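You operate a simulated robot arm through the tools that you are given. There is no shell and no other tool. Be economical: measure what you need, move in short steps, check, and stop when the job is done.

Carry out the task below with a simulated two-armed robot. There is one attempt and no reset: what you move stays moved.

Task
Measure both loose propellers and hang each on the peg with its size.
Fine: leave the size gauge open and off.

The check looks at the end state, three seconds after you hand in, the way a careful person would. Anything else that was tipped, shoved, dropped, spilled or broken makes it a failure.

Robot
Two 6-joint arms with two-finger parallel grippers on one trunk, on a base that drives. Base frame: it is fixed to the floor where the robot stands at the start and does not move with it; the origin is under the middle of the robot, x ahead of it, y to its left, z up; the surface under the hand at the start is at about z = 76. Readings come in cm, degrees, newtons and seconds.
The left shoulder is at the start at [8, 21.6, 158.7], the right one opposite. With the tool pointing down near the work surface each hand reaches from about 10 to 62 cm from the robot's upright axis, wherever it stands, measured 20 degrees to its own side. Places, roughly: balancer arm [60, -20, 80]; balancer lever [50, -20, 80]; blue bin (11x10x5 cm) [70, 20, 80]; brass propeller [75, 100, 75]; pitch gauge button [50, 0, 80]; pitch gauge lever [60, 20, 80]; red bin (11x10x5 cm) [70, 30, 80]; silver propeller [75, 75, 75]; size gauge button [50, 0, 80]; size gauge peg [40, 10, 80]; size gauge slider [50, 0, 80]; white propeller [75, 100, 75]. Payload 3.43 kg a hand.
The tool frame of a hand sits at the grasp point between the pads (the TCP): z along the fingers, y along the line on which they close. The tips reach 3 cm beyond it. The gripper opens to 9.4 cm. The fingers are 2.8 cm wide and 1 cm thick; the gripper's body (5 by 9.6 cm) begins 5.5 cm behind the TCP.
Orientation is told as [roll, pitch, yaw] about the base's x, y, z axes, in that order, counted from this pose: with the fingers straight down and closing along the base's y, the tool's x points along the base's -x, its y along +y and its z along -z.

Tools
- The arms move only by the tool play_rows. It takes "left_rows", "right_rows" or both (then of equal length, played together; a hand with none holds still); each is a list of rows, each a list of 7 numbers: the shift along the tool's x, y, z in units of 30 mm (1.0 is 30 mm), then the turn, a rotation vector about the tool's x, y, z in units of 6 degrees (1.0 is 6 degrees), then the finger opening in cm, from 0 to 9.4. In form: [[x, y, z, rx, ry, rz, jaw], ...]. A call has 1 to 12 rows; each row shifts and turns the commanded pose from where the row before left it, along the tool's axes as they then stand. A call with a number of a shift or a turn outside -1 to 1 is refused whole. Rows are played at 5 a second. More than 5 cm and 8.6 degrees between two rows, or a gripper value outside its range, and nothing of the call is played. A pose out of reach is approached as far as the arm can. The call stops where the force on the tool passes 60 N (or 10 N more than at its start, if that is more) or the arm is blocked; 0.2 s more then pass. The fingers move at their own pace (about 7.2 cm/s each) and stop on an object; they squeeze with about 31 N. The grip force told is the motor's: it shows also when the fingers shut on nothing. Time passes only in rows, and 0.2 s behind the last, so rows that do not move let the fingers close. The reply holds the time, the measured pose of the TCP, the force on the tool along the base axes, the opening and the grip force, in the units named above and with some noise, with the torque about the TCP (base axes, N m) and any sound that the robot's microphone picked up.
- Cameras (640 x 400 px; columns grow to the right, rows downward): "scene" is now at [10.24, 0.32, 173.46]; the picture's right is [0.07, -1.00, 0.00], its down [-0.83, -0.06, -0.56] and it looks along [0.56, 0.04, -0.83] (base axes); focal length 296 px, centre (320, 200). "left" rides on the left gripper at [7.6, -1.4, -10.2] in its tool frame; the picture's right is [0.18, 0.98, 0.00], its down [-0.75, 0.14, -0.64] and it looks along [-0.63, 0.12, 0.77] (tool axes); focal length 243 px, centre (320, 200). "right" rides on the right gripper at [7.6, 1.4, -10.3] in its tool frame; the picture's right is [-0.18, 0.98, 0.00], its down [-0.75, -0.14, -0.64] and it looks along [-0.63, -0.12, 0.77] (tool axes); focal length 243 px, centre (320, 200). There is no depth. A picture from a camera that has moved, and an enlarged one, comes with that camera's place and axes in the base frame and with its lens.
- camera(camera): a new picture of that camera. It takes no simulated time.
- move_column(by): slides the trunk up (or, below 0, down) by that many cm; the arms and the scene camera ride with it, the base frame stays. It gives what a move gives, with no picture.
- roll_base(legs): drives the robot by 1 to 6 legs, each [ahead, left, turn to the left] in cm, cm and degrees, along the robot's own axes; the way and the turn of a leg run together, so that a leg with both is an arc; at most 150 cm and 180 degrees a leg. The arms and the cameras ride along, it lands a little off, and it stops where it bumps. It gives what a move gives.
- head_to(pan, tilt): turns the head with the scene camera to pan (to the left, within 86 degrees either way) and tilt (down, from -29 to 69), counted from straight ahead of the robot. It gives what a move gives.
- zoom(camera, box): a new picture of the part [left, top, right, bottom] of that camera's present view, enlarged. It takes no simulated time.
- finish_job(): hands the job in; it is judged then, once.

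Work in short steps. Places have to be worked out from the pictures, the camera data and where the tool is seen: move nearer, look again, correct. Check each grasp and each placing, and mend what went wrong. You have 120 turns and 88 pictures in all, those below and enlarged ones among them. Open the grippers and draw the arms clear of the work before you hand the job in, unless the task says otherwise; then end with one line.

The tools are called after "Request:" by a JSON object that holds its "name" and its "arguments". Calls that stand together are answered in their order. play_rows: Moves the arms, as the interface text tells. Its arguments: {"type":"object","properties":{"left_rows":{"type":"array"},"right_rows":{"type":"array"}},"required":[]} The other tools are called the same way: move_column (by) slides the trunk up or down; roll_base (legs) drives the base; head_to (pan, tilt) turns the head that bears the scene camera; camera (camera) takes a picture; zoom (camera, box) takes an enlarged picture of a part of a camera's view; finish_job () hands the job in.

At the start:

```text
time: 0.0
left_tool_pos: [48.9, 41.09, 104.42]
left_ee_rot: [0.0, 0.1, 0.0]
left_contact_force: [0.0, 0.0, 1.7]
left_moment: [0.0, -0.01, 0.03]
left_opening: 9.4
left_gripper_force: 0.1
right_tool_pos: [60.6, -6.4, 104.42]
right_ee_rot: [0.0, -0.1, -0.2]
right_contact_force: [-0.5, -0.6, 0.2]
right_moment: [-0.01, 0.02, 0.0]
right_opening: 9.42
right_gripper_force: 0.0
trunk travel left (down, up): [-81.6, 2.4]
robot x, y, heading: [-0.04, 0.15, -0.0]
head pan, tilt: [3.9, 56.1]
```

scene: 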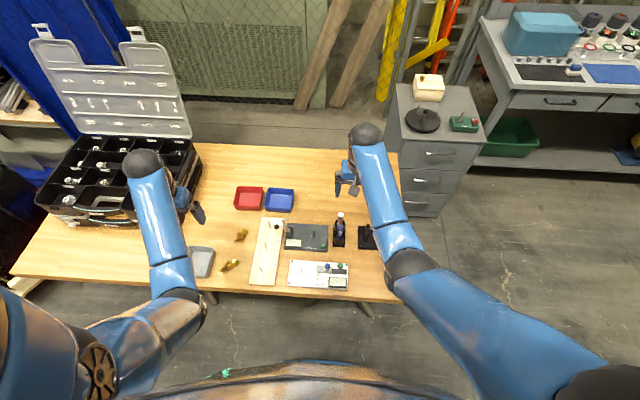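
right: 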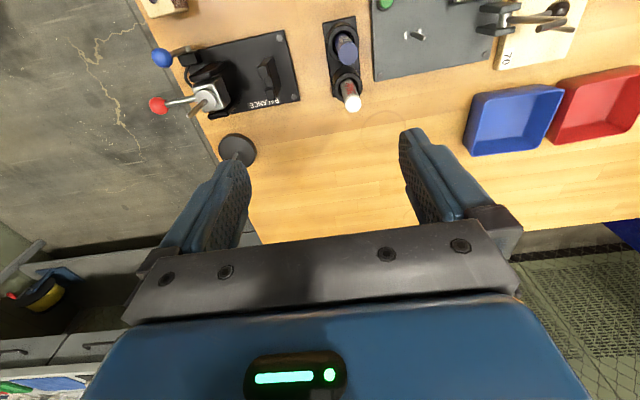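
left: 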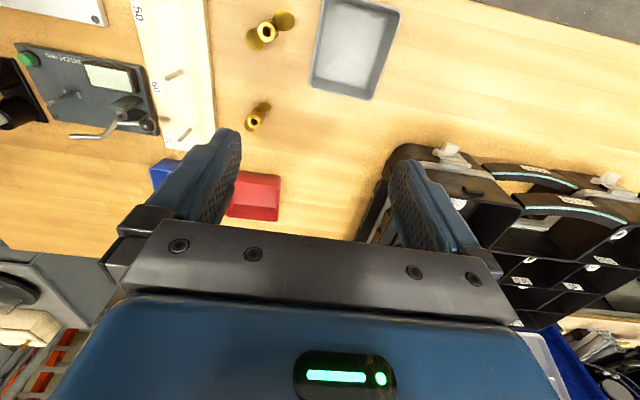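

I'll zoom the scene camera on the table to identify the parts.

Request:
{"name": "zoom", "arguments": {"camera": "scene", "box": [180, 180, 400, 310]}}

Request:
{"name": "zoom", "arguments": {"camera": "left", "box": [0, 0, 420, 240]}}

```text
2.91 times, centred on (290, 245) of scene
camera zoom: at [10.24, 0.32, 173.46], right [0.07, -1.0, 0.0], down [-0.83, -0.06, -0.56], along [0.56, 0.04, -0.83], focal length 860 px, centre (407, 69)
```

zoom: 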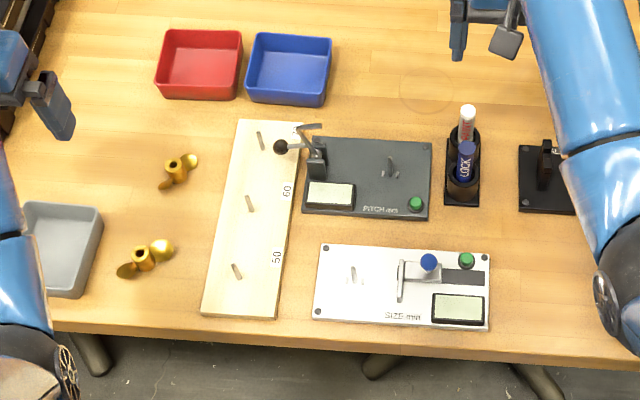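

```text
1.52 times, centred on (210, 120) of left
camera zoom: at [41.13, 39.7, 114.67], right [-0.18, 0.98, 0.0], down [0.75, 0.14, 0.64], along [0.63, 0.12, -0.77], focal length 370 px, centre (488, 322)
```

zoom: 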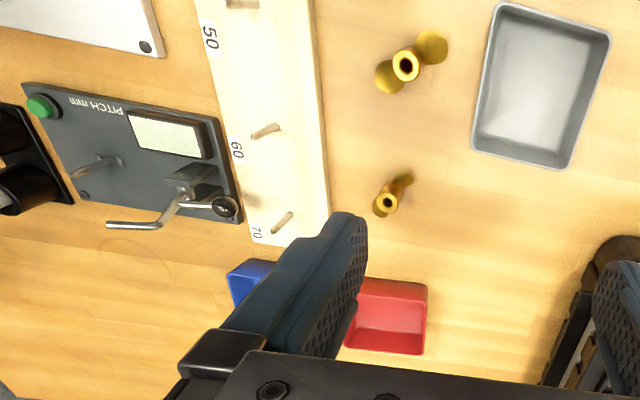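

Pegboard (50/60/70), gauge and propellers are located. I zoom on the props and gauge for detail.

Request:
{"name": "zoom", "arguments": {"camera": "left", "box": [220, 0, 320, 62]}}

Request:
{"name": "zoom", "arguments": {"camera": "left", "box": [210, 80, 310, 142]}}

Request:
{"name": "zoom", "arguments": {"camera": "scene", "box": [280, 250, 360, 300]}}

Request:
{"name": "zoom", "arguments": {"camera": "scene", "box": [215, 215, 295, 290]}}

```text
6.40 times, centred on (270, 31) of left
camera zoom: at [41.13, 39.7, 114.67], right [-0.18, 0.98, 0.0], down [0.75, 0.14, 0.64], along [0.63, 0.12, -0.77], focal length 1553 px, centre (640, 1282)
```

zoom: 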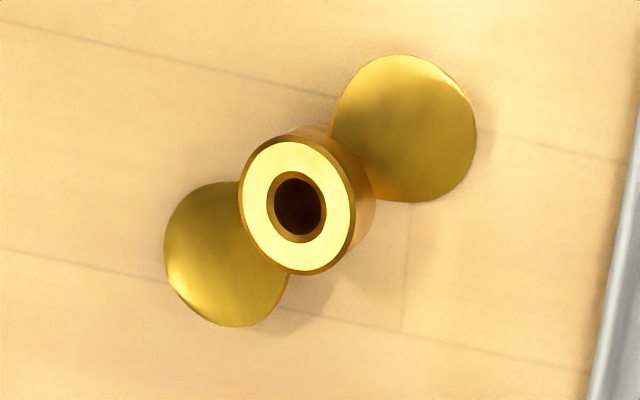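

```text
6.40 times, centred on (260, 111) of left
camera zoom: at [41.13, 39.7, 114.67], right [-0.18, 0.98, 0.0], down [0.75, 0.14, 0.64], along [0.63, 0.12, -0.77], focal length 1553 px, centre (704, 770)
```

zoom: 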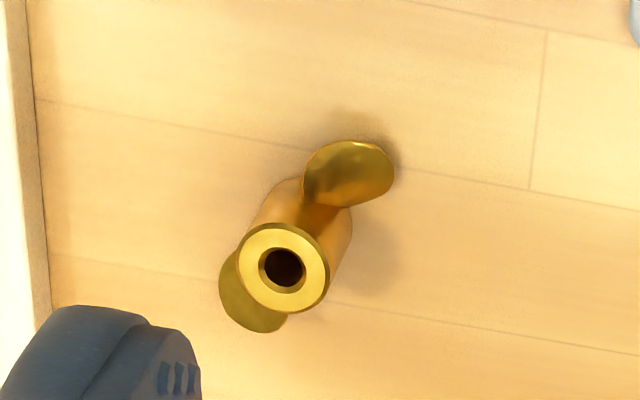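

```text
8.00 times, centred on (320, 275) of scene
camera zoom: at [10.24, 0.32, 173.46], right [0.07, -1.0, 0.0], down [-0.83, -0.06, -0.56], along [0.56, 0.04, -0.83], focal length 2366 px, centre (320, -400)
```

zoom: 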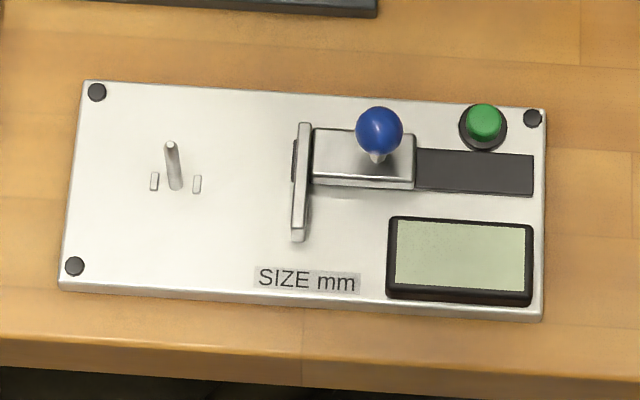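

```text
5.33 times, centred on (255, 252) of scene
camera zoom: at [10.24, 0.32, 173.46], right [0.07, -1.0, 0.0], down [-0.83, -0.06, -0.56], along [0.56, 0.04, -0.83], focal length 1577 px, centre (667, -80)
```

zoom: 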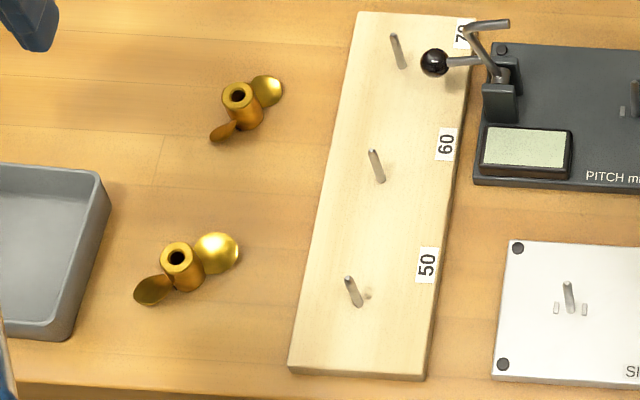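

Two identical-looking props; I move the left hand back and lower so its camera looks squarely at both props.

Request:
{"name": "play_rows", "arguments": {"left_rows": [[0.94, -0.62, 0.9, 0, 0, 0, 9.4], [0.94, -0.62, 0.9, 0, 0, 0, 9.4], [0.94, -0.62, 0.9, 0, 0, 0, 9.4], [0.94, -0.62, 0.9, 0, 0, 0, 9.4], [0.94, -0.62, 0.9, 0, 0, 0, 9.4], [0, 0, 0, 0, 0, 0, 9.4]]}}

Request:
{"name": "camera", "arguments": {"camera": "left"}}

Request:
{"name": "zoom", "arguments": {"camera": "scene", "box": [180, 180, 400, 310]}}

```text
time: 1.4
left_tool_pos: [34.74, 31.54, 90.87]
left_ee_rot: [0.0, -0.2, -0.1]
left_contact_force: [-0.6, -0.8, 0.3]
left_moment: [-0.04, 0.01, 0.0]
left_opening: 9.41
left_gripper_force: 0.0
right_tool_pos: [60.62, -6.4, 104.41]
right_ee_rot: [0.0, 0.1, -0.2]
right_contact_force: [0.0, 0.9, 0.4]
right_moment: [0.01, 0.01, 0.0]
right_opening: 9.42
right_gripper_force: 0.1
trunk travel left (down, up): [-81.6, 2.4]
robot x, y, heading: [-0.25, -0.2, -0.0]
head pan, tilt: [3.9, 56.1]
```

```text
78 pictures are left
camera left: at [26.94, 30.25, 101.15], right [-0.18, 0.98, 0.0], down [0.75, 0.14, 0.64], along [0.63, 0.12, -0.77], focal length 243 px, centre (320, 200)
```

left: 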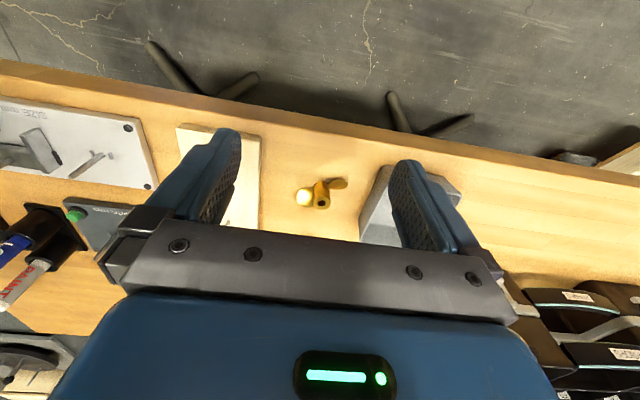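

```text
2.91 times, centred on (290, 245) of scene
camera zoom: at [10.27, 0.33, 173.46], right [0.07, -1.0, 0.0], down [-0.83, -0.06, -0.56], along [0.56, 0.04, -0.83], focal length 860 px, centre (407, 69)
```

zoom: 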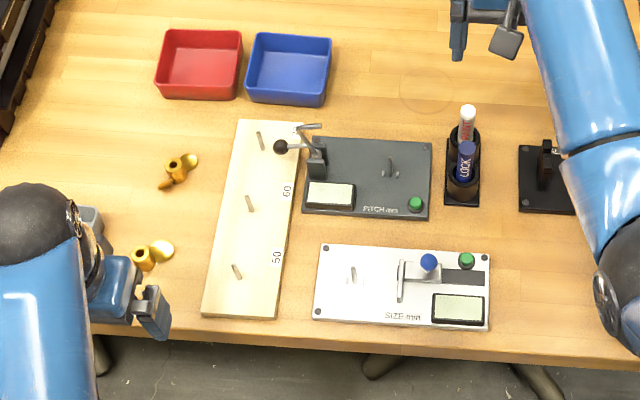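

Prop B sits at the view centre (~[45.9, 33.9]). Zooming for blade orientation.

Request:
{"name": "zoom", "arguments": {"camera": "left", "box": [280, 170, 360, 220]}}

```text
8.00 times, centred on (320, 195) of left
camera zoom: at [26.94, 30.25, 101.15], right [-0.18, 0.98, 0.0], down [0.75, 0.14, 0.64], along [0.63, 0.12, -0.77], focal length 1941 px, centre (320, 240)
```

zoom: 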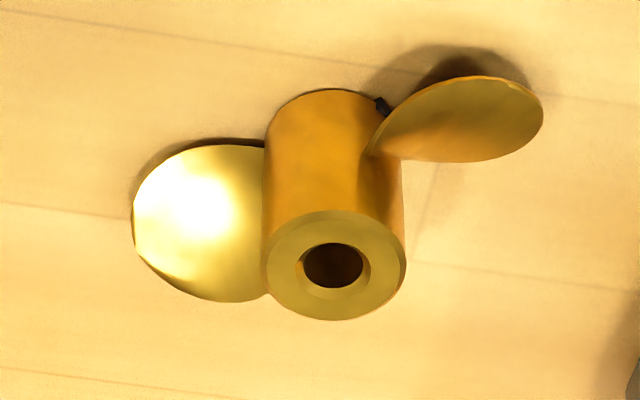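

B's hub is at about [45.3, 33.9], ~3 cm tall, blade axis ~36° past y; bottom of the hub has slots matching the gauge's studs. I move above it and turn the hand so it closes across the blades.

Request:
{"name": "play_rows", "arguments": {"left_rows": [[-0.885, 0.2, 0, 0, 0, 0, 9.4], [-0.885, 0.2, 0, 0, 0, 0, 9.4], [-0.885, 0.2, 0, 0, 0, 0, 9.4], [-0.885, 0.2, 0, 0, 0, 0, 9.4], [0, 0, 0, 0, 0, 1, 9.4], [0, 0, 0, 0, 0, 1, 9.4], [0, 0, 0, 0, 0, 1, 9.4], [0, 0, 0, 0, 0, 1, 9.4], [0, 0, 0, 0, 0, 1, 9.4], [0, 0, 0, 0, 0, 1, 9.4], [0, 0, 0, 0, 0, 1, 9.4], [0, 0, 0, 0, 0, 1, 9.4]]}}

Request:
{"name": "play_rows", "arguments": {"left_rows": [[0, 0, 0, 0, 0, 1, 5], [0, 0, 0, 0, 0, 0, 5], [0, 0, 0, 0, 0, 0, 5]]}}

Request:
{"name": "camera", "arguments": {"camera": "left"}}

```text
time: 4.0
left_tool_pos: [45.45, 34.13, 90.89]
left_ee_rot: [-0.1, 0.0, -48.2]
left_contact_force: [-0.3, -0.7, -0.6]
left_moment: [-0.01, 0.01, 0.02]
left_opening: 9.4
left_gripper_force: 0.1
right_tool_pos: [60.75, -6.48, 104.4]
right_ee_rot: [0.0, 0.1, -0.1]
right_contact_force: [-0.1, -0.7, 0.1]
right_moment: [0.0, -0.02, -0.03]
right_opening: 9.4
right_gripper_force: 0.1
trunk travel left (down, up): [-81.6, 2.4]
robot x, y, heading: [0.06, -0.01, -0.1]
head pan, tilt: [3.9, 56.1]
```

```text
time: 4.8
left_tool_pos: [45.39, 34.28, 90.88]
left_ee_rot: [-0.1, 0.0, -54.0]
left_contact_force: [-0.3, -1.0, -0.7]
left_moment: [0.03, -0.02, 0.03]
left_opening: 4.99
left_gripper_force: 0.1
right_tool_pos: [60.47, -6.51, 104.36]
right_ee_rot: [0.0, 0.0, -0.1]
right_contact_force: [0.5, -0.1, -0.8]
right_moment: [-0.04, -0.02, -0.01]
right_opening: 9.38
right_gripper_force: 0.0
trunk travel left (down, up): [-81.6, 2.4]
robot x, y, heading: [0.05, -0.09, -0.0]
head pan, tilt: [3.9, 56.1]
```

```text
75 pictures are left
camera left: at [39.66, 39.59, 101.17], right [0.69, 0.73, 0.0], down [0.56, -0.53, 0.64], along [0.47, -0.44, -0.77], focal length 243 px, centre (320, 200)
```

left: 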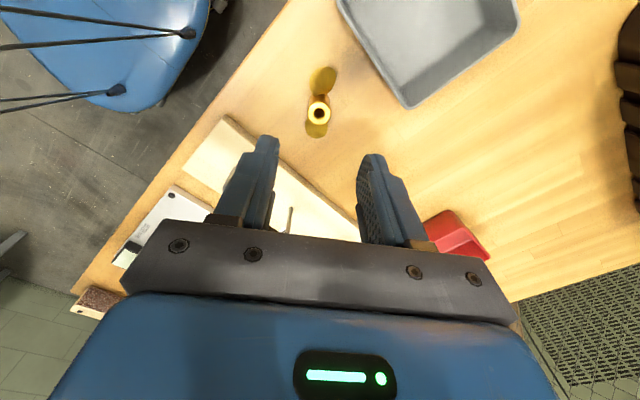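

Hub top computes to about [45.5, 33.9, 79]; zoom to check alignment with blade axis.

Request:
{"name": "zoom", "arguments": {"camera": "left", "box": [270, 60, 370, 160]}}

```text
4.00 times, centred on (320, 110) of left
camera zoom: at [39.66, 39.59, 101.17], right [0.69, 0.73, 0.0], down [0.56, -0.53, 0.64], along [0.47, -0.44, -0.77], focal length 970 px, centre (320, 560)
```

zoom: 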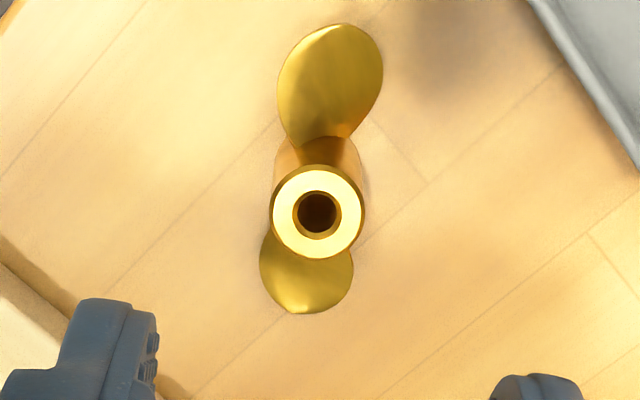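

Blade axis is within ~4° of the hand's axis. Descend so the tips take the upper half of the hub, then close.

Request:
{"name": "play_rows", "arguments": {"left_rows": [[-0.087, -0.02, 0.857, 0, 0, 0, 5], [0, 0, 0.857, 0, 0, 0, 5], [0, 0, 0.857, 0, 0, 0, 5], [0, 0, 0.857, 0, 0, 0, 5], [0, 0, 0, 0, 0, 0, 5]]}}

Request:
{"name": "zoom", "arguments": {"camera": "left", "box": [220, 40, 420, 240]}}

```text
time: 6.0
left_tool_pos: [45.5, 33.92, 80.49]
left_ee_rot: [0.0, 0.0, -54.1]
left_contact_force: [-0.4, -0.2, -0.2]
left_moment: [0.0, -0.01, 0.02]
left_opening: 5.02
left_gripper_force: 0.1
right_tool_pos: [60.58, -6.43, 104.42]
right_ee_rot: [-0.1, 0.1, -0.1]
right_contact_force: [-0.2, 0.1, -0.3]
right_moment: [-0.01, 0.02, 0.01]
right_opening: 9.39
right_gripper_force: 0.3
trunk travel left (down, up): [-81.6, 2.4]
robot x, y, heading: [0.04, 0.17, 0.1]
head pan, tilt: [3.9, 56.1]
```

```text
2.00 times, centred on (320, 140) of left
camera zoom: at [39.71, 39.33, 90.86], right [0.69, 0.73, 0.0], down [0.56, -0.53, 0.64], along [0.47, -0.44, -0.77], focal length 485 px, centre (320, 320)
```

zoom: 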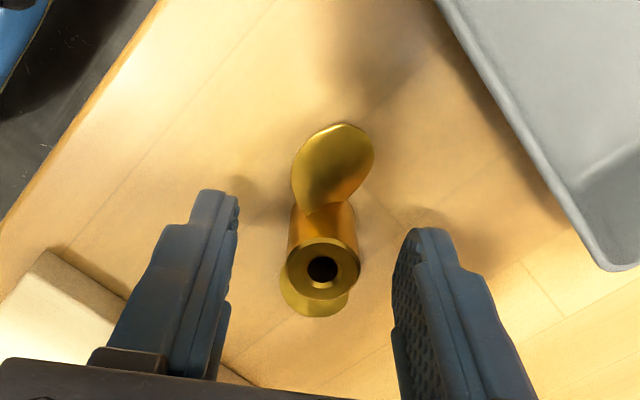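

Hub is centred between the fingers; close.

Request:
{"name": "play_rows", "arguments": {"left_rows": [[0, 0, 0, 0, 0, 0, 0.5], [0, 0, 0, 0, 0, 0, 0.5], [0, 0, 0, 0, 0, 0, 0.5]]}}

Request:
{"name": "zoom", "arguments": {"camera": "left", "box": [220, 40, 420, 240]}}

```text
time: 6.8
left_tool_pos: [45.55, 33.92, 80.65]
left_ee_rot: [0.0, 0.0, -54.0]
left_contact_force: [0.5, 1.0, 0.7]
left_moment: [0.06, -0.01, 0.03]
left_opening: 2.26
left_gripper_force: 30.9
right_tool_pos: [60.62, -6.44, 104.48]
right_ee_rot: [0.0, 0.0, -0.1]
right_contact_force: [-0.3, -0.4, -0.1]
right_moment: [0.0, 0.0, -0.02]
right_opening: 9.39
right_gripper_force: 0.1
trunk travel left (down, up): [-81.6, 2.4]
robot x, y, heading: [0.06, -0.44, -0.3]
head pan, tilt: [3.9, 56.1]
```

```text
2.00 times, centred on (320, 140) of left
camera zoom: at [39.71, 39.33, 90.9], right [0.69, 0.73, 0.0], down [0.56, -0.53, 0.64], along [0.47, -0.44, -0.77], focal length 485 px, centre (320, 320)
```

zoom: 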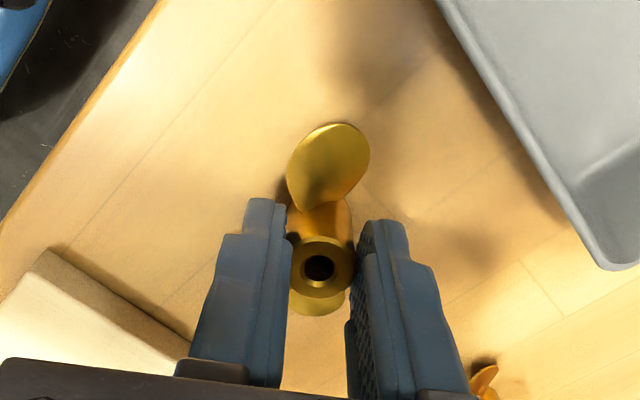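

Gripped (2.26 cm). Lift, turn so blades lie along y, and carry toward the gauge.

Request:
{"name": "play_rows", "arguments": {"left_rows": [[0, 0, -0.9, 0, 0, 0, 0.5], [0, 0, -0.9, 0, 0, 0, 0.5], [0, 0, -0.9, 0, 0, 0, 0.5], [0, 0, 0, 0, 0, 1, 0.5], [0, 0, 0, 0, 0, 1, 0.5], [0, 0, 0, 0, 0, 1, 0.5], [0, 0, 0, 0, 0, 1, 0.5], [0, 0, 0, 0, 0, 1, 0.5], [0, 0, 0, 0, 0, 1, 0.5]]}}

Request:
{"name": "play_rows", "arguments": {"left_rows": [[-0.952, 0, 0, 0, 0, 0, 0.5], [-0.952, 0, 0, 0, 0, 0, 0.5], [-0.952, 0, 0, 0, 0, 0, 0.5], [-0.952, 0, 0, 0, 0, 0, 0.5], [-0.952, 0, 0, 0, 0, 0, 0.5], [-0.952, 0, 0, 0, 0, 0, 0.5], [0, 0, 0, 0, 0, 0, 0.5]]}}

Request:
{"name": "camera", "arguments": {"camera": "left"}}

Request:
{"name": "zoom", "arguments": {"camera": "scene", "box": [215, 205, 375, 305]}}

```text
time: 8.8
left_tool_pos: [45.58, 33.98, 88.68]
left_ee_rot: [-0.1, 0.0, -90.2]
left_contact_force: [0.4, 0.0, -0.4]
left_moment: [0.03, -0.04, 0.01]
left_opening: 2.24
left_gripper_force: 31.1
right_tool_pos: [60.62, -6.41, 104.29]
right_ee_rot: [0.0, 0.0, 0.0]
right_contact_force: [0.1, 0.7, 0.1]
right_moment: [-0.01, 0.0, 0.0]
right_opening: 9.4
right_gripper_force: 0.0
trunk travel left (down, up): [-81.6, 2.4]
robot x, y, heading: [-0.04, 0.01, 0.1]
head pan, tilt: [3.9, 56.1]
```

```text
time: 10.4
left_tool_pos: [45.46, 16.74, 88.68]
left_ee_rot: [0.0, 0.0, -90.0]
left_contact_force: [-0.3, 0.3, -0.5]
left_moment: [-0.02, 0.0, -0.03]
left_opening: 2.26
left_gripper_force: 31.1
right_tool_pos: [60.6, -6.32, 104.49]
right_ee_rot: [0.0, 0.0, -0.1]
right_contact_force: [0.6, 0.1, 0.8]
right_moment: [0.01, 0.01, -0.04]
right_opening: 9.38
right_gripper_force: 0.1
trunk travel left (down, up): [-81.6, 2.4]
robot x, y, heading: [-0.15, 0.19, 0.1]
head pan, tilt: [3.9, 56.1]
```

```text
71 pictures are left
camera left: at [43.89, 24.44, 99.04], right [0.98, 0.18, 0.0], down [0.14, -0.75, 0.64], along [0.12, -0.63, -0.77], focal length 243 px, centre (320, 200)
```

left: 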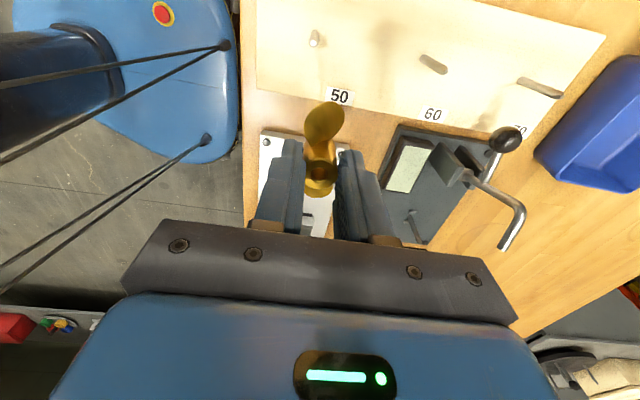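

```text
4.00 times, centred on (295, 255) of scene
camera zoom: at [10.27, 0.34, 173.46], right [0.07, -1.0, 0.0], down [-0.83, -0.06, -0.56], along [0.56, 0.04, -0.83], focal length 1183 px, centre (420, -20)
```

zoom: 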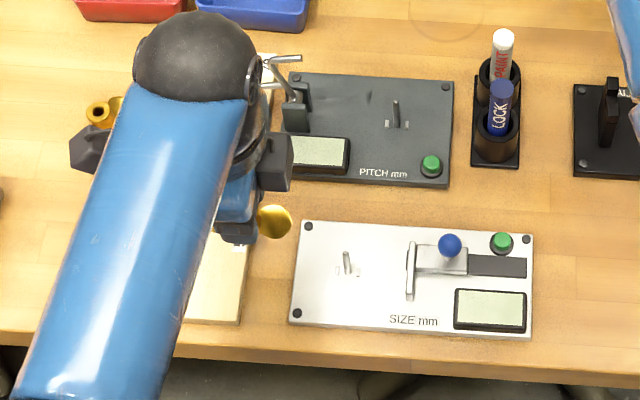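

The held prop hides the peg, so I bring the right hand (turned 90°) in as an observer looking along +y at the gauge.

Request:
{"name": "play_rows", "arguments": {"right_rows": [[0, 0, 0, 0, 0, -1, 9.4], [0, 0, 0, 0, 0, -1, 9.4], [0, 0, 0, 0, 0, -1, 9.4], [0, 0, 0, 0, 0, -1, 9.4], [0, 0, 0, 0, 0, -1, 9.4], [0, 0, 0, 0, 0, -1, 9.4], [0, 0, 0, 0, 0, -1, 9.4], [0, 0, 0, 0, 0, -1, 9.4], [0, 0, 0, 0, 0, -1, 9.4], [0, 0, 0, 0, 0, -1, 9.4], [0, 0, 0, 0, 0, -1, 9.4], [0, 0, 0, 0, 0, -1, 9.4]]}}

Request:
{"name": "play_rows", "arguments": {"right_rows": [[0, 0, 0, 0, 0, -1, 9.4], [0, 0, 0, 0, 0, -1, 9.4], [0, 0, 0, 0, 0, -1, 9.4], [-0.076, 0.862, 0, 0, 0, 0, 9.4], [-0.076, 0.862, 0, 0, 0, 0, 9.4], [-0.076, 0.862, 0, 0, 0, 0, 9.4], [-0.076, 0.862, 0, 0, 0, 0, 9.4], [-0.076, 0.862, 0, 0, 0, 0, 9.4], [-0.076, 0.862, 0.8, 0, 0, 0, 9.4], [-0.076, 0.862, 0.9, 0, 0, 0, 9.4], [0, 0, 0.9, 0, 0, 0, 9.4], [0, 0, 0.87, 0, 0, 0, 9.4]]}}

Request:
{"name": "camera", "arguments": {"camera": "right"}}

```text
time: 13.0
left_tool_pos: [45.48, 16.83, 88.8]
left_ee_rot: [0.0, 0.1, -90.0]
left_contact_force: [-0.5, -0.4, -1.4]
left_moment: [0.01, 0.0, 0.0]
left_opening: 2.25
left_gripper_force: 30.7
right_tool_pos: [60.66, -6.5, 104.34]
right_ee_rot: [0.0, -0.1, 72.0]
right_contact_force: [0.8, -0.2, 0.3]
right_moment: [-0.01, -0.01, 0.03]
right_opening: 9.38
right_gripper_force: 0.1
trunk travel left (down, up): [-81.6, 2.4]
robot x, y, heading: [0.16, 0.62, 0.1]
head pan, tilt: [3.9, 56.1]
```

```text
time: 15.6
left_tool_pos: [45.57, 16.8, 88.68]
left_ee_rot: [0.0, 0.0, -90.0]
left_contact_force: [0.7, 0.1, -1.0]
left_moment: [-0.03, 0.0, 0.03]
left_opening: 2.24
left_gripper_force: 30.6
right_tool_pos: [42.8, -4.79, 93.57]
right_ee_rot: [0.1, 0.0, 90.0]
right_contact_force: [1.2, 0.7, -0.4]
right_moment: [-0.02, 0.01, -0.02]
right_opening: 9.39
right_gripper_force: 0.1
right hand out of reach, approached as far as the arm can: row 8
trunk travel left (down, up): [-81.6, 2.4]
robot x, y, heading: [-0.29, -0.23, -0.0]
head pan, tilt: [3.9, 56.1]
```

```text
69 pictures are left
camera right: at [41.33, -12.33, 103.89], right [-0.98, 0.19, 0.0], down [0.14, 0.75, 0.64], along [0.12, 0.63, -0.77], focal length 243 px, centre (320, 200)
```

right: 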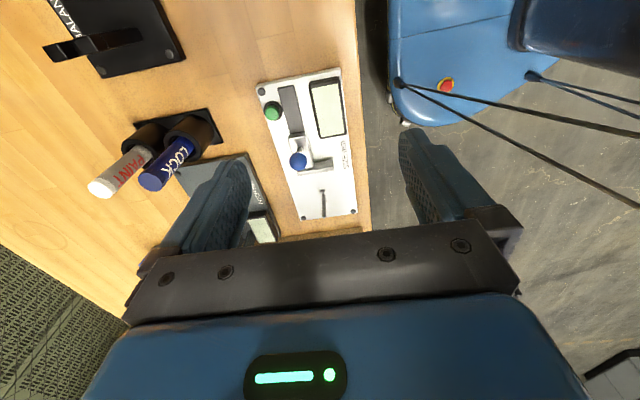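

Request:
{"name": "zoom", "arguments": {"camera": "right", "box": [250, 60, 380, 230]}}

```text
2.35 times, centred on (315, 145) of right
camera zoom: at [41.33, -12.33, 103.89], right [-0.98, 0.19, 0.0], down [0.14, 0.75, 0.64], along [0.12, 0.63, -0.77], focal length 571 px, centre (332, 329)
```

zoom: 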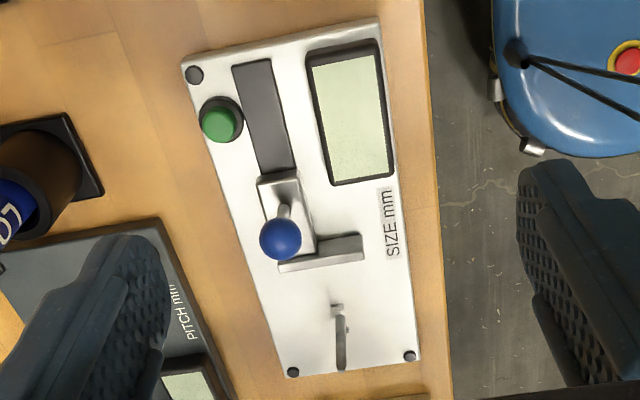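

Peg base ≈ [44.9, 9.05], top z ≈ 81. Move the prop directly above it and check with the right camera.

Request:
{"name": "play_rows", "arguments": {"left_rows": [[-0.86, -0.06, 0, 0, 0, 0, 0.5], [-0.86, -0.06, 0, 0, 0, 0, 0.5], [-0.86, -0.06, 0, 0, 0, 0, 0.5], [0, 0, 0, 0, 0, 0, 0.5]]}}

Request:
{"name": "zoom", "arguments": {"camera": "right", "box": [250, 60, 380, 230]}}

Request:
{"name": "zoom", "arguments": {"camera": "scene", "box": [265, 230, 345, 290]}}

```text
time: 16.6
left_tool_pos: [44.91, 9.11, 88.69]
left_ee_rot: [0.1, 0.1, -90.0]
left_contact_force: [-0.3, 0.2, -0.9]
left_moment: [0.03, 0.01, 0.02]
left_opening: 2.24
left_gripper_force: 30.9
right_tool_pos: [42.75, -4.71, 93.7]
right_ee_rot: [0.0, 0.0, 89.9]
right_contact_force: [-0.7, -0.5, -0.2]
right_moment: [-0.02, 0.0, -0.03]
right_opening: 9.43
right_gripper_force: 0.0
trunk travel left (down, up): [-81.6, 2.4]
robot x, y, heading: [-0.12, 0.16, 0.1]
head pan, tilt: [3.9, 56.1]
```

```text
2.35 times, centred on (315, 145) of right
camera zoom: at [41.29, -12.31, 103.95], right [-0.98, 0.19, 0.0], down [0.14, 0.75, 0.64], along [0.12, 0.63, -0.77], focal length 571 px, centre (332, 329)
```

zoom: 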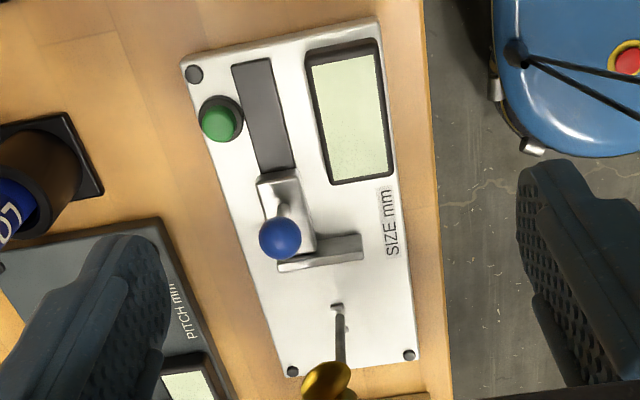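

```text
6.67 times, centred on (305, 260) of scene
camera zoom: at [10.23, 0.33, 173.46], right [0.07, -1.0, 0.0], down [-0.83, -0.06, -0.56], along [0.56, 0.04, -0.83], focal length 1972 px, centre (420, -200)
```

zoom: 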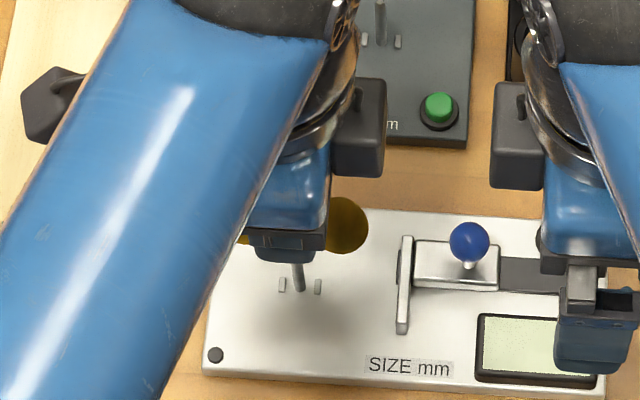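

Zoom on the hub/peg region from the right camera.

Request:
{"name": "zoom", "arguments": {"camera": "right", "box": [280, 170, 370, 250]}}

```text
5.00 times, centred on (325, 210) of right
camera zoom: at [41.29, -12.31, 103.95], right [-0.98, 0.19, 0.0], down [0.14, 0.75, 0.64], along [0.12, 0.63, -0.77], focal length 1213 px, centre (295, 150)
```

zoom: 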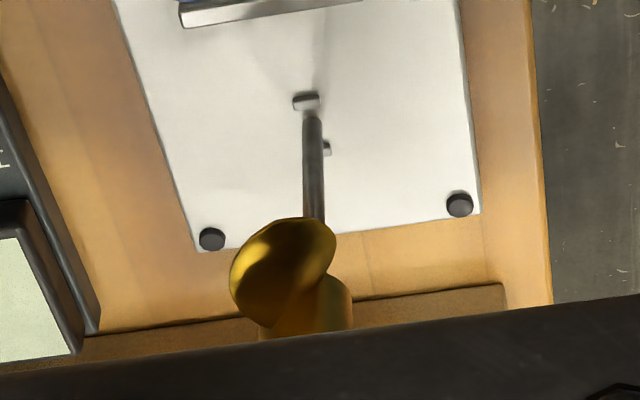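

Hub appears ~0.2 cm too far in +x relative to the peg. Correct, lower 2 cm (still above the peg top), and raise the right camera for a clearer look.

Request:
{"name": "play_rows", "arguments": {"left_rows": [[0, -0.06, 0.3, 0, 0, 0, 0.5], [0, 0, 0.3, 0, 0, 0, 0.5], [0, 0, 0, 0, 0, 0, 0.5]], "right_rows": [[0, 0, -0.9, 0, 0, 0, 9.4], [0, 0, -0.9, 0, 0, 0, 9.4], [0, 0, 0, 0, 0, 0, 9.4]]}}

Request:
{"name": "zoom", "arguments": {"camera": "right", "box": [280, 140, 370, 220]}}

Request:
{"name": "zoom", "arguments": {"camera": "scene", "box": [285, 250, 325, 275]}}

```text
time: 17.4
left_tool_pos: [44.78, 9.09, 86.88]
left_ee_rot: [0.0, 0.0, -90.0]
left_contact_force: [0.5, 0.4, -1.1]
left_moment: [0.01, 0.02, 0.03]
left_opening: 2.26
left_gripper_force: 30.9
right_tool_pos: [42.7, -4.68, 99.21]
right_ee_rot: [0.1, 0.0, 89.8]
right_contact_force: [0.0, 0.4, -0.1]
right_moment: [-0.02, 0.0, -0.04]
right_opening: 9.39
right_gripper_force: 0.0
trunk travel left (down, up): [-81.6, 2.4]
robot x, y, heading: [-0.12, 0.26, -0.1]
head pan, tilt: [3.9, 56.1]
```

```text
5.00 times, centred on (325, 180) of right
camera zoom: at [41.29, -12.33, 109.41], right [-0.98, 0.19, 0.0], down [0.14, 0.75, 0.64], along [0.12, 0.63, -0.77], focal length 1213 px, centre (295, 300)
```

zoom: 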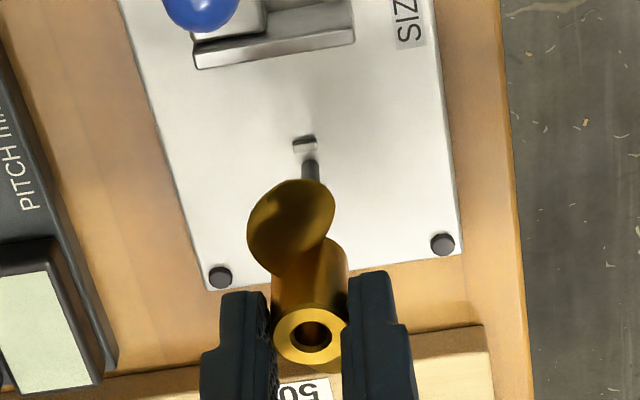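

```text
16.00 times, centred on (305, 262) of scene
camera zoom: at [10.27, 0.32, 173.46], right [0.07, -1.0, 0.0], down [-0.83, -0.06, -0.56], along [0.56, 0.04, -0.83], focal length 4732 px, centre (560, -800)
```

zoom: 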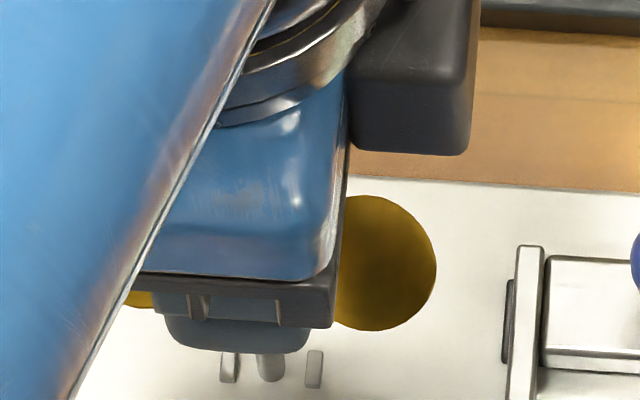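

Aligned in x; y within ~0.15. Nudge −0.07 in y and descend gently 1.6 cm, watching the force.

Request:
{"name": "play_rows", "arguments": {"left_rows": [[-0.025, 0.02, 0.13, 0, 0, 0, 0.5], [0, 0, 0.13, 0, 0, 0, 0.5], [0, 0, 0.13, 0, 0, 0, 0.5], [0, 0, 0.13, 0, 0, 0, 0.5], [0, 0, 0, 0, 0, 0, 0.5]]}}

Request:
{"name": "zoom", "arguments": {"camera": "right", "box": [280, 140, 370, 220]}}

```text
time: 18.6
left_tool_pos: [44.82, 8.97, 85.21]
left_ee_rot: [0.1, 0.0, -90.0]
left_contact_force: [-1.2, 0.6, -2.3]
left_moment: [0.04, 0.0, 0.02]
left_opening: 2.26
left_gripper_force: 31.3
right_tool_pos: [42.55, -4.62, 99.15]
right_ee_rot: [0.0, 0.0, 89.8]
right_contact_force: [-0.5, 0.1, 0.7]
right_moment: [0.03, -0.02, -0.01]
right_opening: 9.4
right_gripper_force: 0.0
trunk travel left (down, up): [-81.6, 2.4]
robot x, y, heading: [-0.03, 0.18, 0.3]
head pan, tilt: [3.9, 56.1]
```

```text
5.00 times, centred on (325, 180) of right
camera zoom: at [41.25, -12.32, 109.39], right [-0.98, 0.19, 0.0], down [0.14, 0.75, 0.64], along [0.12, 0.63, -0.77], focal length 1213 px, centre (295, 300)
```

zoom: 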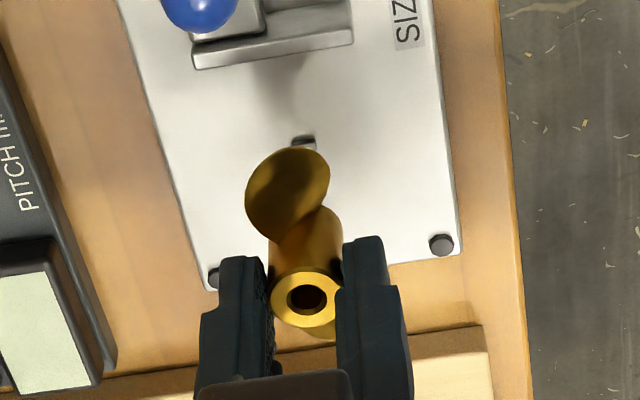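

No contact yet; continue down another 1.2 cm.

Request:
{"name": "play_rows", "arguments": {"left_rows": [[0, 0, 0.1, 0, 0, 0, 0.5], [0, 0, 0.1, 0, 0, 0, 0.5], [0, 0, 0.1, 0, 0, 0, 0.5], [0, 0, 0.1, 0, 0, 0, 0.5], [0, 0, 0, 0, 0, 0, 0.5]]}}

Request:
{"name": "zoom", "arguments": {"camera": "right", "box": [280, 140, 370, 220]}}

```text
time: 19.8
left_tool_pos: [44.87, 9.01, 84.15]
left_ee_rot: [-0.1, -0.1, -90.0]
left_contact_force: [-3.8, 1.3, -0.7]
left_moment: [0.05, 0.13, 0.01]
left_opening: 2.25
left_gripper_force: 30.8
right_tool_pos: [42.59, -4.6, 99.19]
right_ee_rot: [-0.1, 0.0, 89.9]
right_contact_force: [-0.5, 0.8, -0.1]
right_moment: [0.01, 0.01, 0.07]
right_opening: 9.41
right_gripper_force: 0.1
trunk travel left (down, up): [-81.6, 2.4]
robot x, y, heading: [0.0, -0.18, -0.5]
head pan, tilt: [3.9, 56.1]
```

```text
5.00 times, centred on (325, 180) of right
camera zoom: at [41.22, -12.3, 109.41], right [-0.98, 0.19, 0.0], down [0.14, 0.75, 0.64], along [0.12, 0.63, -0.77], focal length 1213 px, centre (295, 300)
```

zoom: 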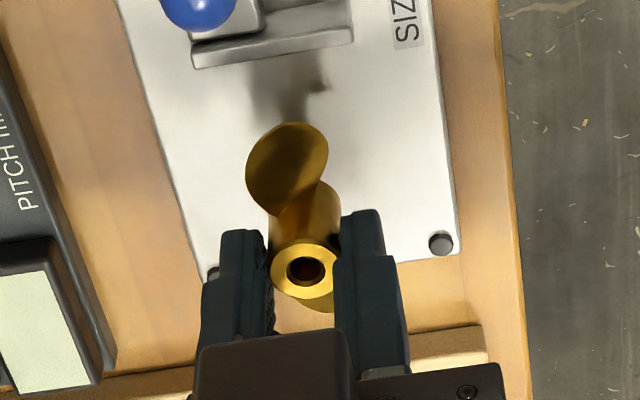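

A −3.8 N side force suggests the bore is on the peg, pressed from +x. Ease −0.1 cm in x and go on down.

Request:
{"name": "play_rows", "arguments": {"left_rows": [[0, -0.03, 0.1, 0, 0, 0, 0.5], [0, 0, 0.1, 0, 0, 0, 0.5], [0, 0, 0.1, 0, 0, 0, 0.5], [0, 0, 0.1, 0, 0, 0, 0.5], [0, 0, 0, 0, 0, 0, 0.5]]}}

```text
time: 21.0
left_tool_pos: [44.72, 9.06, 83.01]
left_ee_rot: [0.0, -0.1, -90.0]
left_contact_force: [1.0, 2.8, -1.4]
left_moment: [0.08, -0.05, 0.0]
left_opening: 2.24
left_gripper_force: 30.9
right_tool_pos: [42.61, -4.66, 99.19]
right_ee_rot: [0.0, 0.0, 89.9]
right_contact_force: [0.0, -0.2, -0.4]
right_moment: [-0.01, -0.01, 0.0]
right_opening: 9.38
right_gripper_force: 0.1
trunk travel left (down, up): [-81.6, 2.4]
robot x, y, heading: [-0.13, 0.16, -0.1]
head pan, tilt: [3.9, 56.1]
```

Side force now +y 2.8 N; ease +y 0.06 and continue down until it seats.

Request:
{"name": "play_rows", "arguments": {"left_rows": [[0.025, 0.01, 0.1, 0, 0, 0, 0.5], [0, 0, 0.1, 0, 0, 0, 0.5], [0, 0, 0.1, 0, 0, 0, 0.5], [0, 0, 0.1, 0, 0, 0, 0.5], [0, 0, 0, 0, 0, 0, 0.5]]}}

Request:
{"name": "zoom", "arguments": {"camera": "right", "box": [280, 110, 370, 190]}}

```text
time: 22.2
left_tool_pos: [44.74, 9.02, 81.95]
left_ee_rot: [0.4, 0.0, -90.0]
left_contact_force: [-0.2, 3.9, 21.3]
left_moment: [0.01, 0.0, 0.1]
left_opening: 2.28
left_gripper_force: 30.8
right_tool_pos: [42.44, -4.71, 99.36]
right_ee_rot: [-0.1, 0.0, 90.0]
right_contact_force: [-0.4, 0.4, 0.2]
right_moment: [-0.01, 0.01, -0.02]
right_opening: 9.4
right_gripper_force: 0.1
trunk travel left (down, up): [-81.6, 2.4]
robot x, y, heading: [0.09, -0.02, -0.2]
head pan, tilt: [3.9, 56.1]
```

```text
5.00 times, centred on (325, 150) of right
camera zoom: at [41.11, -12.32, 109.48], right [-0.98, 0.19, 0.0], down [0.14, 0.75, 0.64], along [0.12, 0.63, -0.77], focal length 1213 px, centre (295, 450)
```

zoom: 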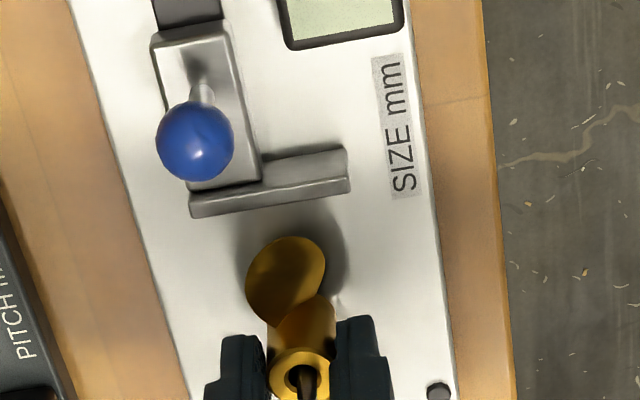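

It seats at 21 N at bottom ≈77.3 — maybe on studs. Wiggle yaw slightly to let the slot drop.

Request:
{"name": "play_rows", "arguments": {"left_rows": [[0, 0, 0, 0, 0, 0.25, 0.5], [0, 0, 0, 0, 0, 0.25, 0.5], [0, 0, 0, 0, 0, 0, 0.5]]}}

```text
time: 23.0
left_tool_pos: [44.8, 9.02, 81.7]
left_ee_rot: [0.0, 0.0, -93.1]
left_contact_force: [3.3, -1.0, 14.2]
left_moment: [-0.23, -0.1, -0.02]
left_opening: 2.26
left_gripper_force: 31.1
right_tool_pos: [42.55, -4.78, 99.19]
right_ee_rot: [0.0, -0.2, 89.9]
right_contact_force: [-1.2, -0.3, 0.6]
right_moment: [0.03, 0.0, 0.02]
right_opening: 9.38
right_gripper_force: 0.1
trunk travel left (down, up): [-81.6, 2.4]
robot x, y, heading: [-0.05, -0.16, 0.3]
head pan, tilt: [3.9, 56.1]
```

It dropped 0.25 cm. Press a touch more to see whether it is fully seated.

Request:
{"name": "play_rows", "arguments": {"left_rows": [[0, 0, 0.05, 0, 0, 0.1, 0.5], [0, 0, 0.05, 0, 0, 0, 0.5], [0, 0, 0, 0, 0, 0, 0.5]]}}

```text
time: 23.8
left_tool_pos: [44.86, 8.92, 81.6]
left_ee_rot: [0.1, 0.0, -93.5]
left_contact_force: [4.1, -2.7, 20.8]
left_moment: [-0.24, -0.1, 0.04]
left_opening: 2.28
left_gripper_force: 31.2
right_tool_pos: [42.58, -4.8, 99.2]
right_ee_rot: [0.0, -0.1, 90.0]
right_contact_force: [-0.8, -0.2, -0.2]
right_moment: [0.04, -0.01, 0.04]
right_opening: 9.4
right_gripper_force: 0.0
trunk travel left (down, up): [-81.6, 2.4]
robot x, y, heading: [-0.06, 0.19, -0.3]
head pan, tilt: [3.9, 56.1]
```

Feels firmly seated. Release and raise the left hand straight up, then look.

Request:
{"name": "play_rows", "arguments": {"left_rows": [[0, 0, -0.05, 0, 0, 0, 4.5], [0, 0, 0, 0, 0, 0, 4.5], [0, 0, 0, 0, 0, 0, 4.5], [0, 0, -0.4, 0, 0, 0, 4.5], [0, 0, -0.9, 0, 0, 0, 4.5], [0, 0, -0.9, 0, 0, 0, 4.5], [0, 0, -0.9, 0, 0, 0, 4.5], [0.9, 0, -0.5, 0, 0, 0, 4.5], [0.9, 0, 0, 0, 0, 0, 4.5], [0.9, 0, 0, 0, 0, 0, 4.5], [0.9, 0, 0, 0, 0, 0, 4.5], [0, 0, 0, 0, 0, 0, 4.5]]}}

Request:
{"name": "zoom", "arguments": {"camera": "right", "box": [260, 60, 370, 190]}}

Request:
{"name": "zoom", "arguments": {"camera": "scene", "box": [280, 250, 360, 300]}}

```text
time: 26.4
left_tool_pos: [45.4, 19.82, 92.46]
left_ee_rot: [0.0, -0.1, -93.6]
left_contact_force: [-1.0, -0.1, -0.5]
left_moment: [-0.03, 0.01, 0.06]
left_opening: 4.48
left_gripper_force: 0.0
right_tool_pos: [42.63, -4.6, 99.17]
right_ee_rot: [0.1, 0.0, 90.0]
right_contact_force: [-0.9, -0.2, 0.3]
right_moment: [-0.02, 0.02, -0.02]
right_opening: 9.42
right_gripper_force: 0.1
trunk travel left (down, up): [-81.6, 2.4]
robot x, y, heading: [0.1, 0.15, 0.2]
head pan, tilt: [3.9, 56.1]
```

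```text
3.08 times, centred on (315, 125) of right
camera zoom: at [41.27, -12.33, 109.39], right [-0.98, 0.19, 0.0], down [0.14, 0.75, 0.64], along [0.12, 0.63, -0.77], focal length 746 px, centre (335, 431)
```

zoom: 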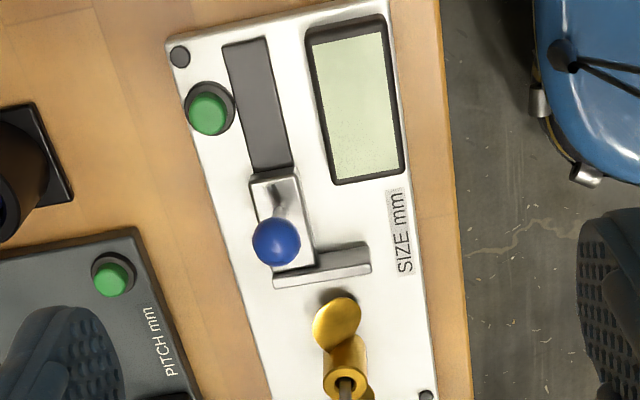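

```text
8.00 times, centred on (320, 275) of scene
camera zoom: at [10.23, 0.32, 173.46], right [0.07, -1.0, 0.0], down [-0.83, -0.06, -0.56], along [0.56, 0.04, -0.83], focal length 2366 px, centre (320, -400)
```

zoom: 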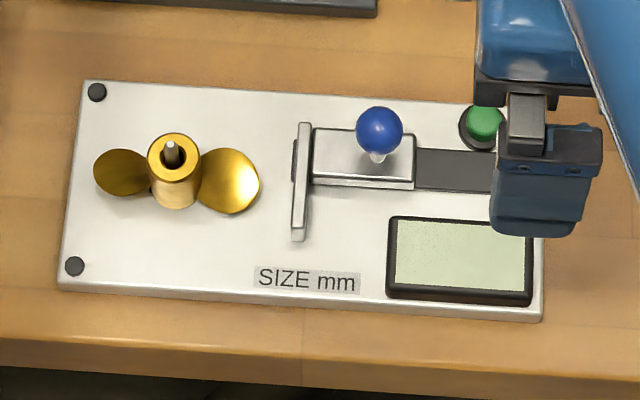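

Seated perfectly and aligned. The gauge is off; I close the right fingers and bring them above the green button (~[48.1, −4.05]).

Request:
{"name": "play_rows", "arguments": {"right_rows": [[-0.09, -0.92, 0, 0, 0, 0, 0], [-0.09, -0.92, 0, 0, 0, 0, 0], [0, 0, 0.9, 0, 0, 0, 0], [0, 0, 0.9, 0, 0, 0, 0], [0, 0, 0.9, 0, 0, 0, 0], [0, 0, 0.9, 0, 0, 0, 0], [0, 0, 0.9, 0, 0, 0, 0], [0, 0, 0.5, 0, 0, 0, 0], [0, 0, 0, 0, 0, 0, 0]]}}

Request:
{"name": "zoom", "arguments": {"camera": "right", "box": [220, 40, 420, 240]}}

Request:
{"name": "zoom", "arguments": {"camera": "scene", "box": [310, 240, 370, 280]}}

```text
time: 28.4
left_tool_pos: [45.32, 19.79, 92.45]
left_ee_rot: [0.0, -0.1, -93.6]
left_contact_force: [1.1, -0.4, 0.0]
left_moment: [0.01, -0.02, 0.02]
left_opening: 4.48
left_gripper_force: 0.0
right_tool_pos: [48.17, -4.09, 84.08]
right_ee_rot: [0.0, 0.1, 89.9]
right_contact_force: [0.1, 0.2, 1.4]
right_moment: [-0.01, 0.02, 0.01]
right_opening: 0.0
right_gripper_force: 30.8
trunk travel left (down, up): [-81.6, 2.4]
robot x, y, heading: [0.12, 0.13, -0.2]
head pan, tilt: [3.9, 56.1]
```

```text
2.00 times, centred on (320, 140) of right
camera zoom: at [46.77, -11.81, 94.23], right [-0.98, 0.19, 0.0], down [0.14, 0.75, 0.64], along [0.12, 0.63, -0.77], focal length 485 px, centre (320, 320)
```

zoom: 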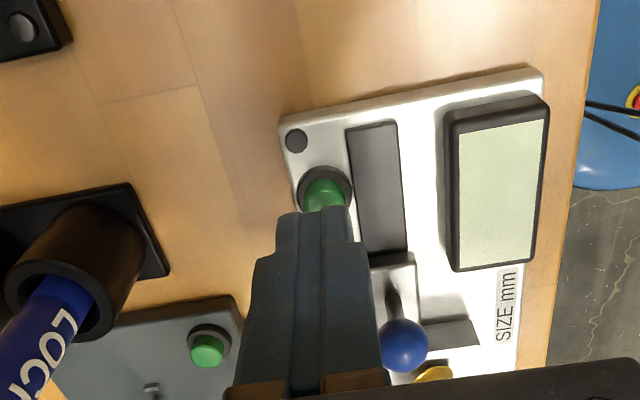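

```text
10.00 times, centred on (340, 260) of scene
camera zoom: at [10.25, 0.32, 173.46], right [0.07, -1.0, 0.0], down [-0.83, -0.06, -0.56], along [0.56, 0.04, -0.83], focal length 2957 px, centre (120, -400)
```

zoom: 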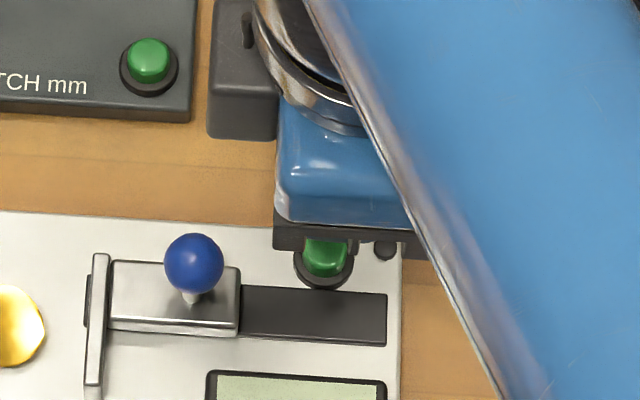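

Fingers are above the button. Lower in small steps until contact.

Request:
{"name": "play_rows", "arguments": {"right_rows": [[0, 0, 0.3, 0, 0, 0, 0], [0, 0, 0.3, 0, 0, 0, 0], [0, 0, 0.1, 0, 0, 0, 0], [0, 0, 0.1, 0, 0, 0, 0], [0, 0, 0.05, 0, 0, 0, 0]]}}

Request:
{"name": "zoom", "arguments": {"camera": "right", "box": [220, 40, 420, 240]}}

```text
time: 29.6
left_tool_pos: [45.48, 19.83, 92.58]
left_ee_rot: [-0.1, 0.0, -93.6]
left_contact_force: [0.1, -1.0, 1.0]
left_moment: [-0.01, -0.01, 0.02]
left_opening: 4.51
left_gripper_force: 0.0
right_tool_pos: [48.08, -4.19, 81.35]
right_ee_rot: [0.1, 0.0, 89.9]
right_contact_force: [-0.3, 0.1, 0.1]
right_moment: [0.0, 0.02, -0.03]
right_opening: 0.01
right_gripper_force: 31.1
trunk travel left (down, up): [-81.6, 2.4]
robot x, y, heading: [0.05, -0.11, -0.1]
head pan, tilt: [3.9, 56.1]
```

```text
2.00 times, centred on (320, 140) of right
camera zoom: at [46.78, -11.81, 91.66], right [-0.98, 0.19, 0.0], down [0.14, 0.75, 0.64], along [0.12, 0.63, -0.77], focal length 485 px, centre (320, 320)
```

zoom: 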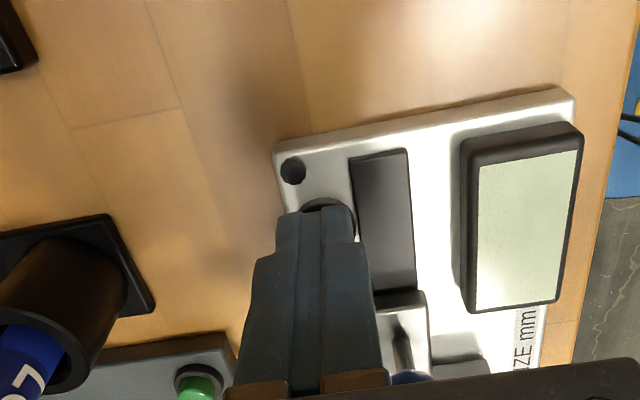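

No contact yet; keep stepping down.

Request:
{"name": "play_rows", "arguments": {"right_rows": [[0, 0, 0.07, 0, 0, 0, 0], [0, 0, 0.07, 0, 0, 0, 0], [0, 0, 0, 0, 0, 0, 0]]}}

```text
time: 30.4
left_tool_pos: [45.42, 19.76, 92.51]
left_ee_rot: [0.0, 0.0, -93.6]
left_contact_force: [-0.3, -0.5, 0.4]
left_moment: [0.0, -0.01, 0.02]
left_opening: 4.49
left_gripper_force: 0.1
right_tool_pos: [48.03, -4.16, 81.07]
right_ee_rot: [-0.1, -0.1, 89.9]
right_contact_force: [-0.3, 0.1, 1.2]
right_moment: [0.0, 0.02, 0.0]
right_opening: 0.0
right_gripper_force: 31.2
trunk travel left (down, up): [-81.6, 2.4]
robot x, y, heading: [-0.24, 0.13, -0.1]
head pan, tilt: [3.9, 56.1]
heard: click
```

A click. Raise and read the display.

Request:
{"name": "play_rows", "arguments": {"right_rows": [[0, 0, -0.3, 0, 0, 0, 0], [0, 0, -0.9, 0, 0, 0, 0], [0, 0, 0, 0, 0, 0, 0]]}}

Request:
{"name": "zoom", "arguments": {"camera": "right", "box": [220, 40, 420, 240]}}

```text
time: 31.2
left_tool_pos: [45.48, 19.82, 92.37]
left_ee_rot: [0.0, -0.1, -93.6]
left_contact_force: [-0.1, -0.2, 0.2]
left_moment: [-0.04, -0.01, 0.03]
left_opening: 4.5
left_gripper_force: 0.1
right_tool_pos: [47.97, -4.2, 84.77]
right_ee_rot: [0.1, -0.1, 89.9]
right_contact_force: [0.4, -0.9, -0.7]
right_moment: [0.01, 0.0, 0.01]
right_opening: 0.01
right_gripper_force: 30.6
trunk travel left (down, up): [-81.6, 2.4]
robot x, y, heading: [-0.1, 0.2, 0.1]
head pan, tilt: [3.9, 56.1]
```

```text
2.00 times, centred on (320, 140) of right
camera zoom: at [46.72, -11.85, 94.87], right [-0.98, 0.19, 0.0], down [0.14, 0.75, 0.64], along [0.12, 0.63, -0.77], focal length 485 px, centre (320, 320)
```

zoom: 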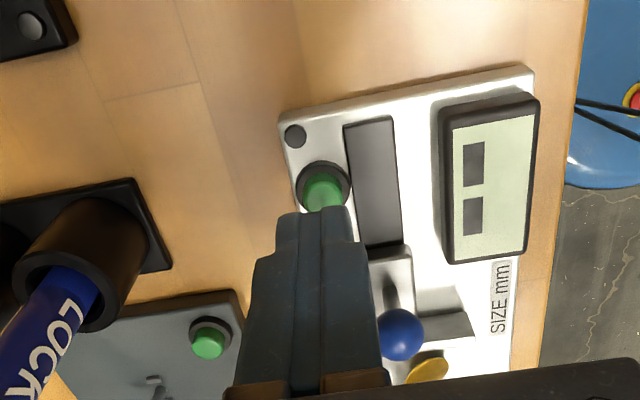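

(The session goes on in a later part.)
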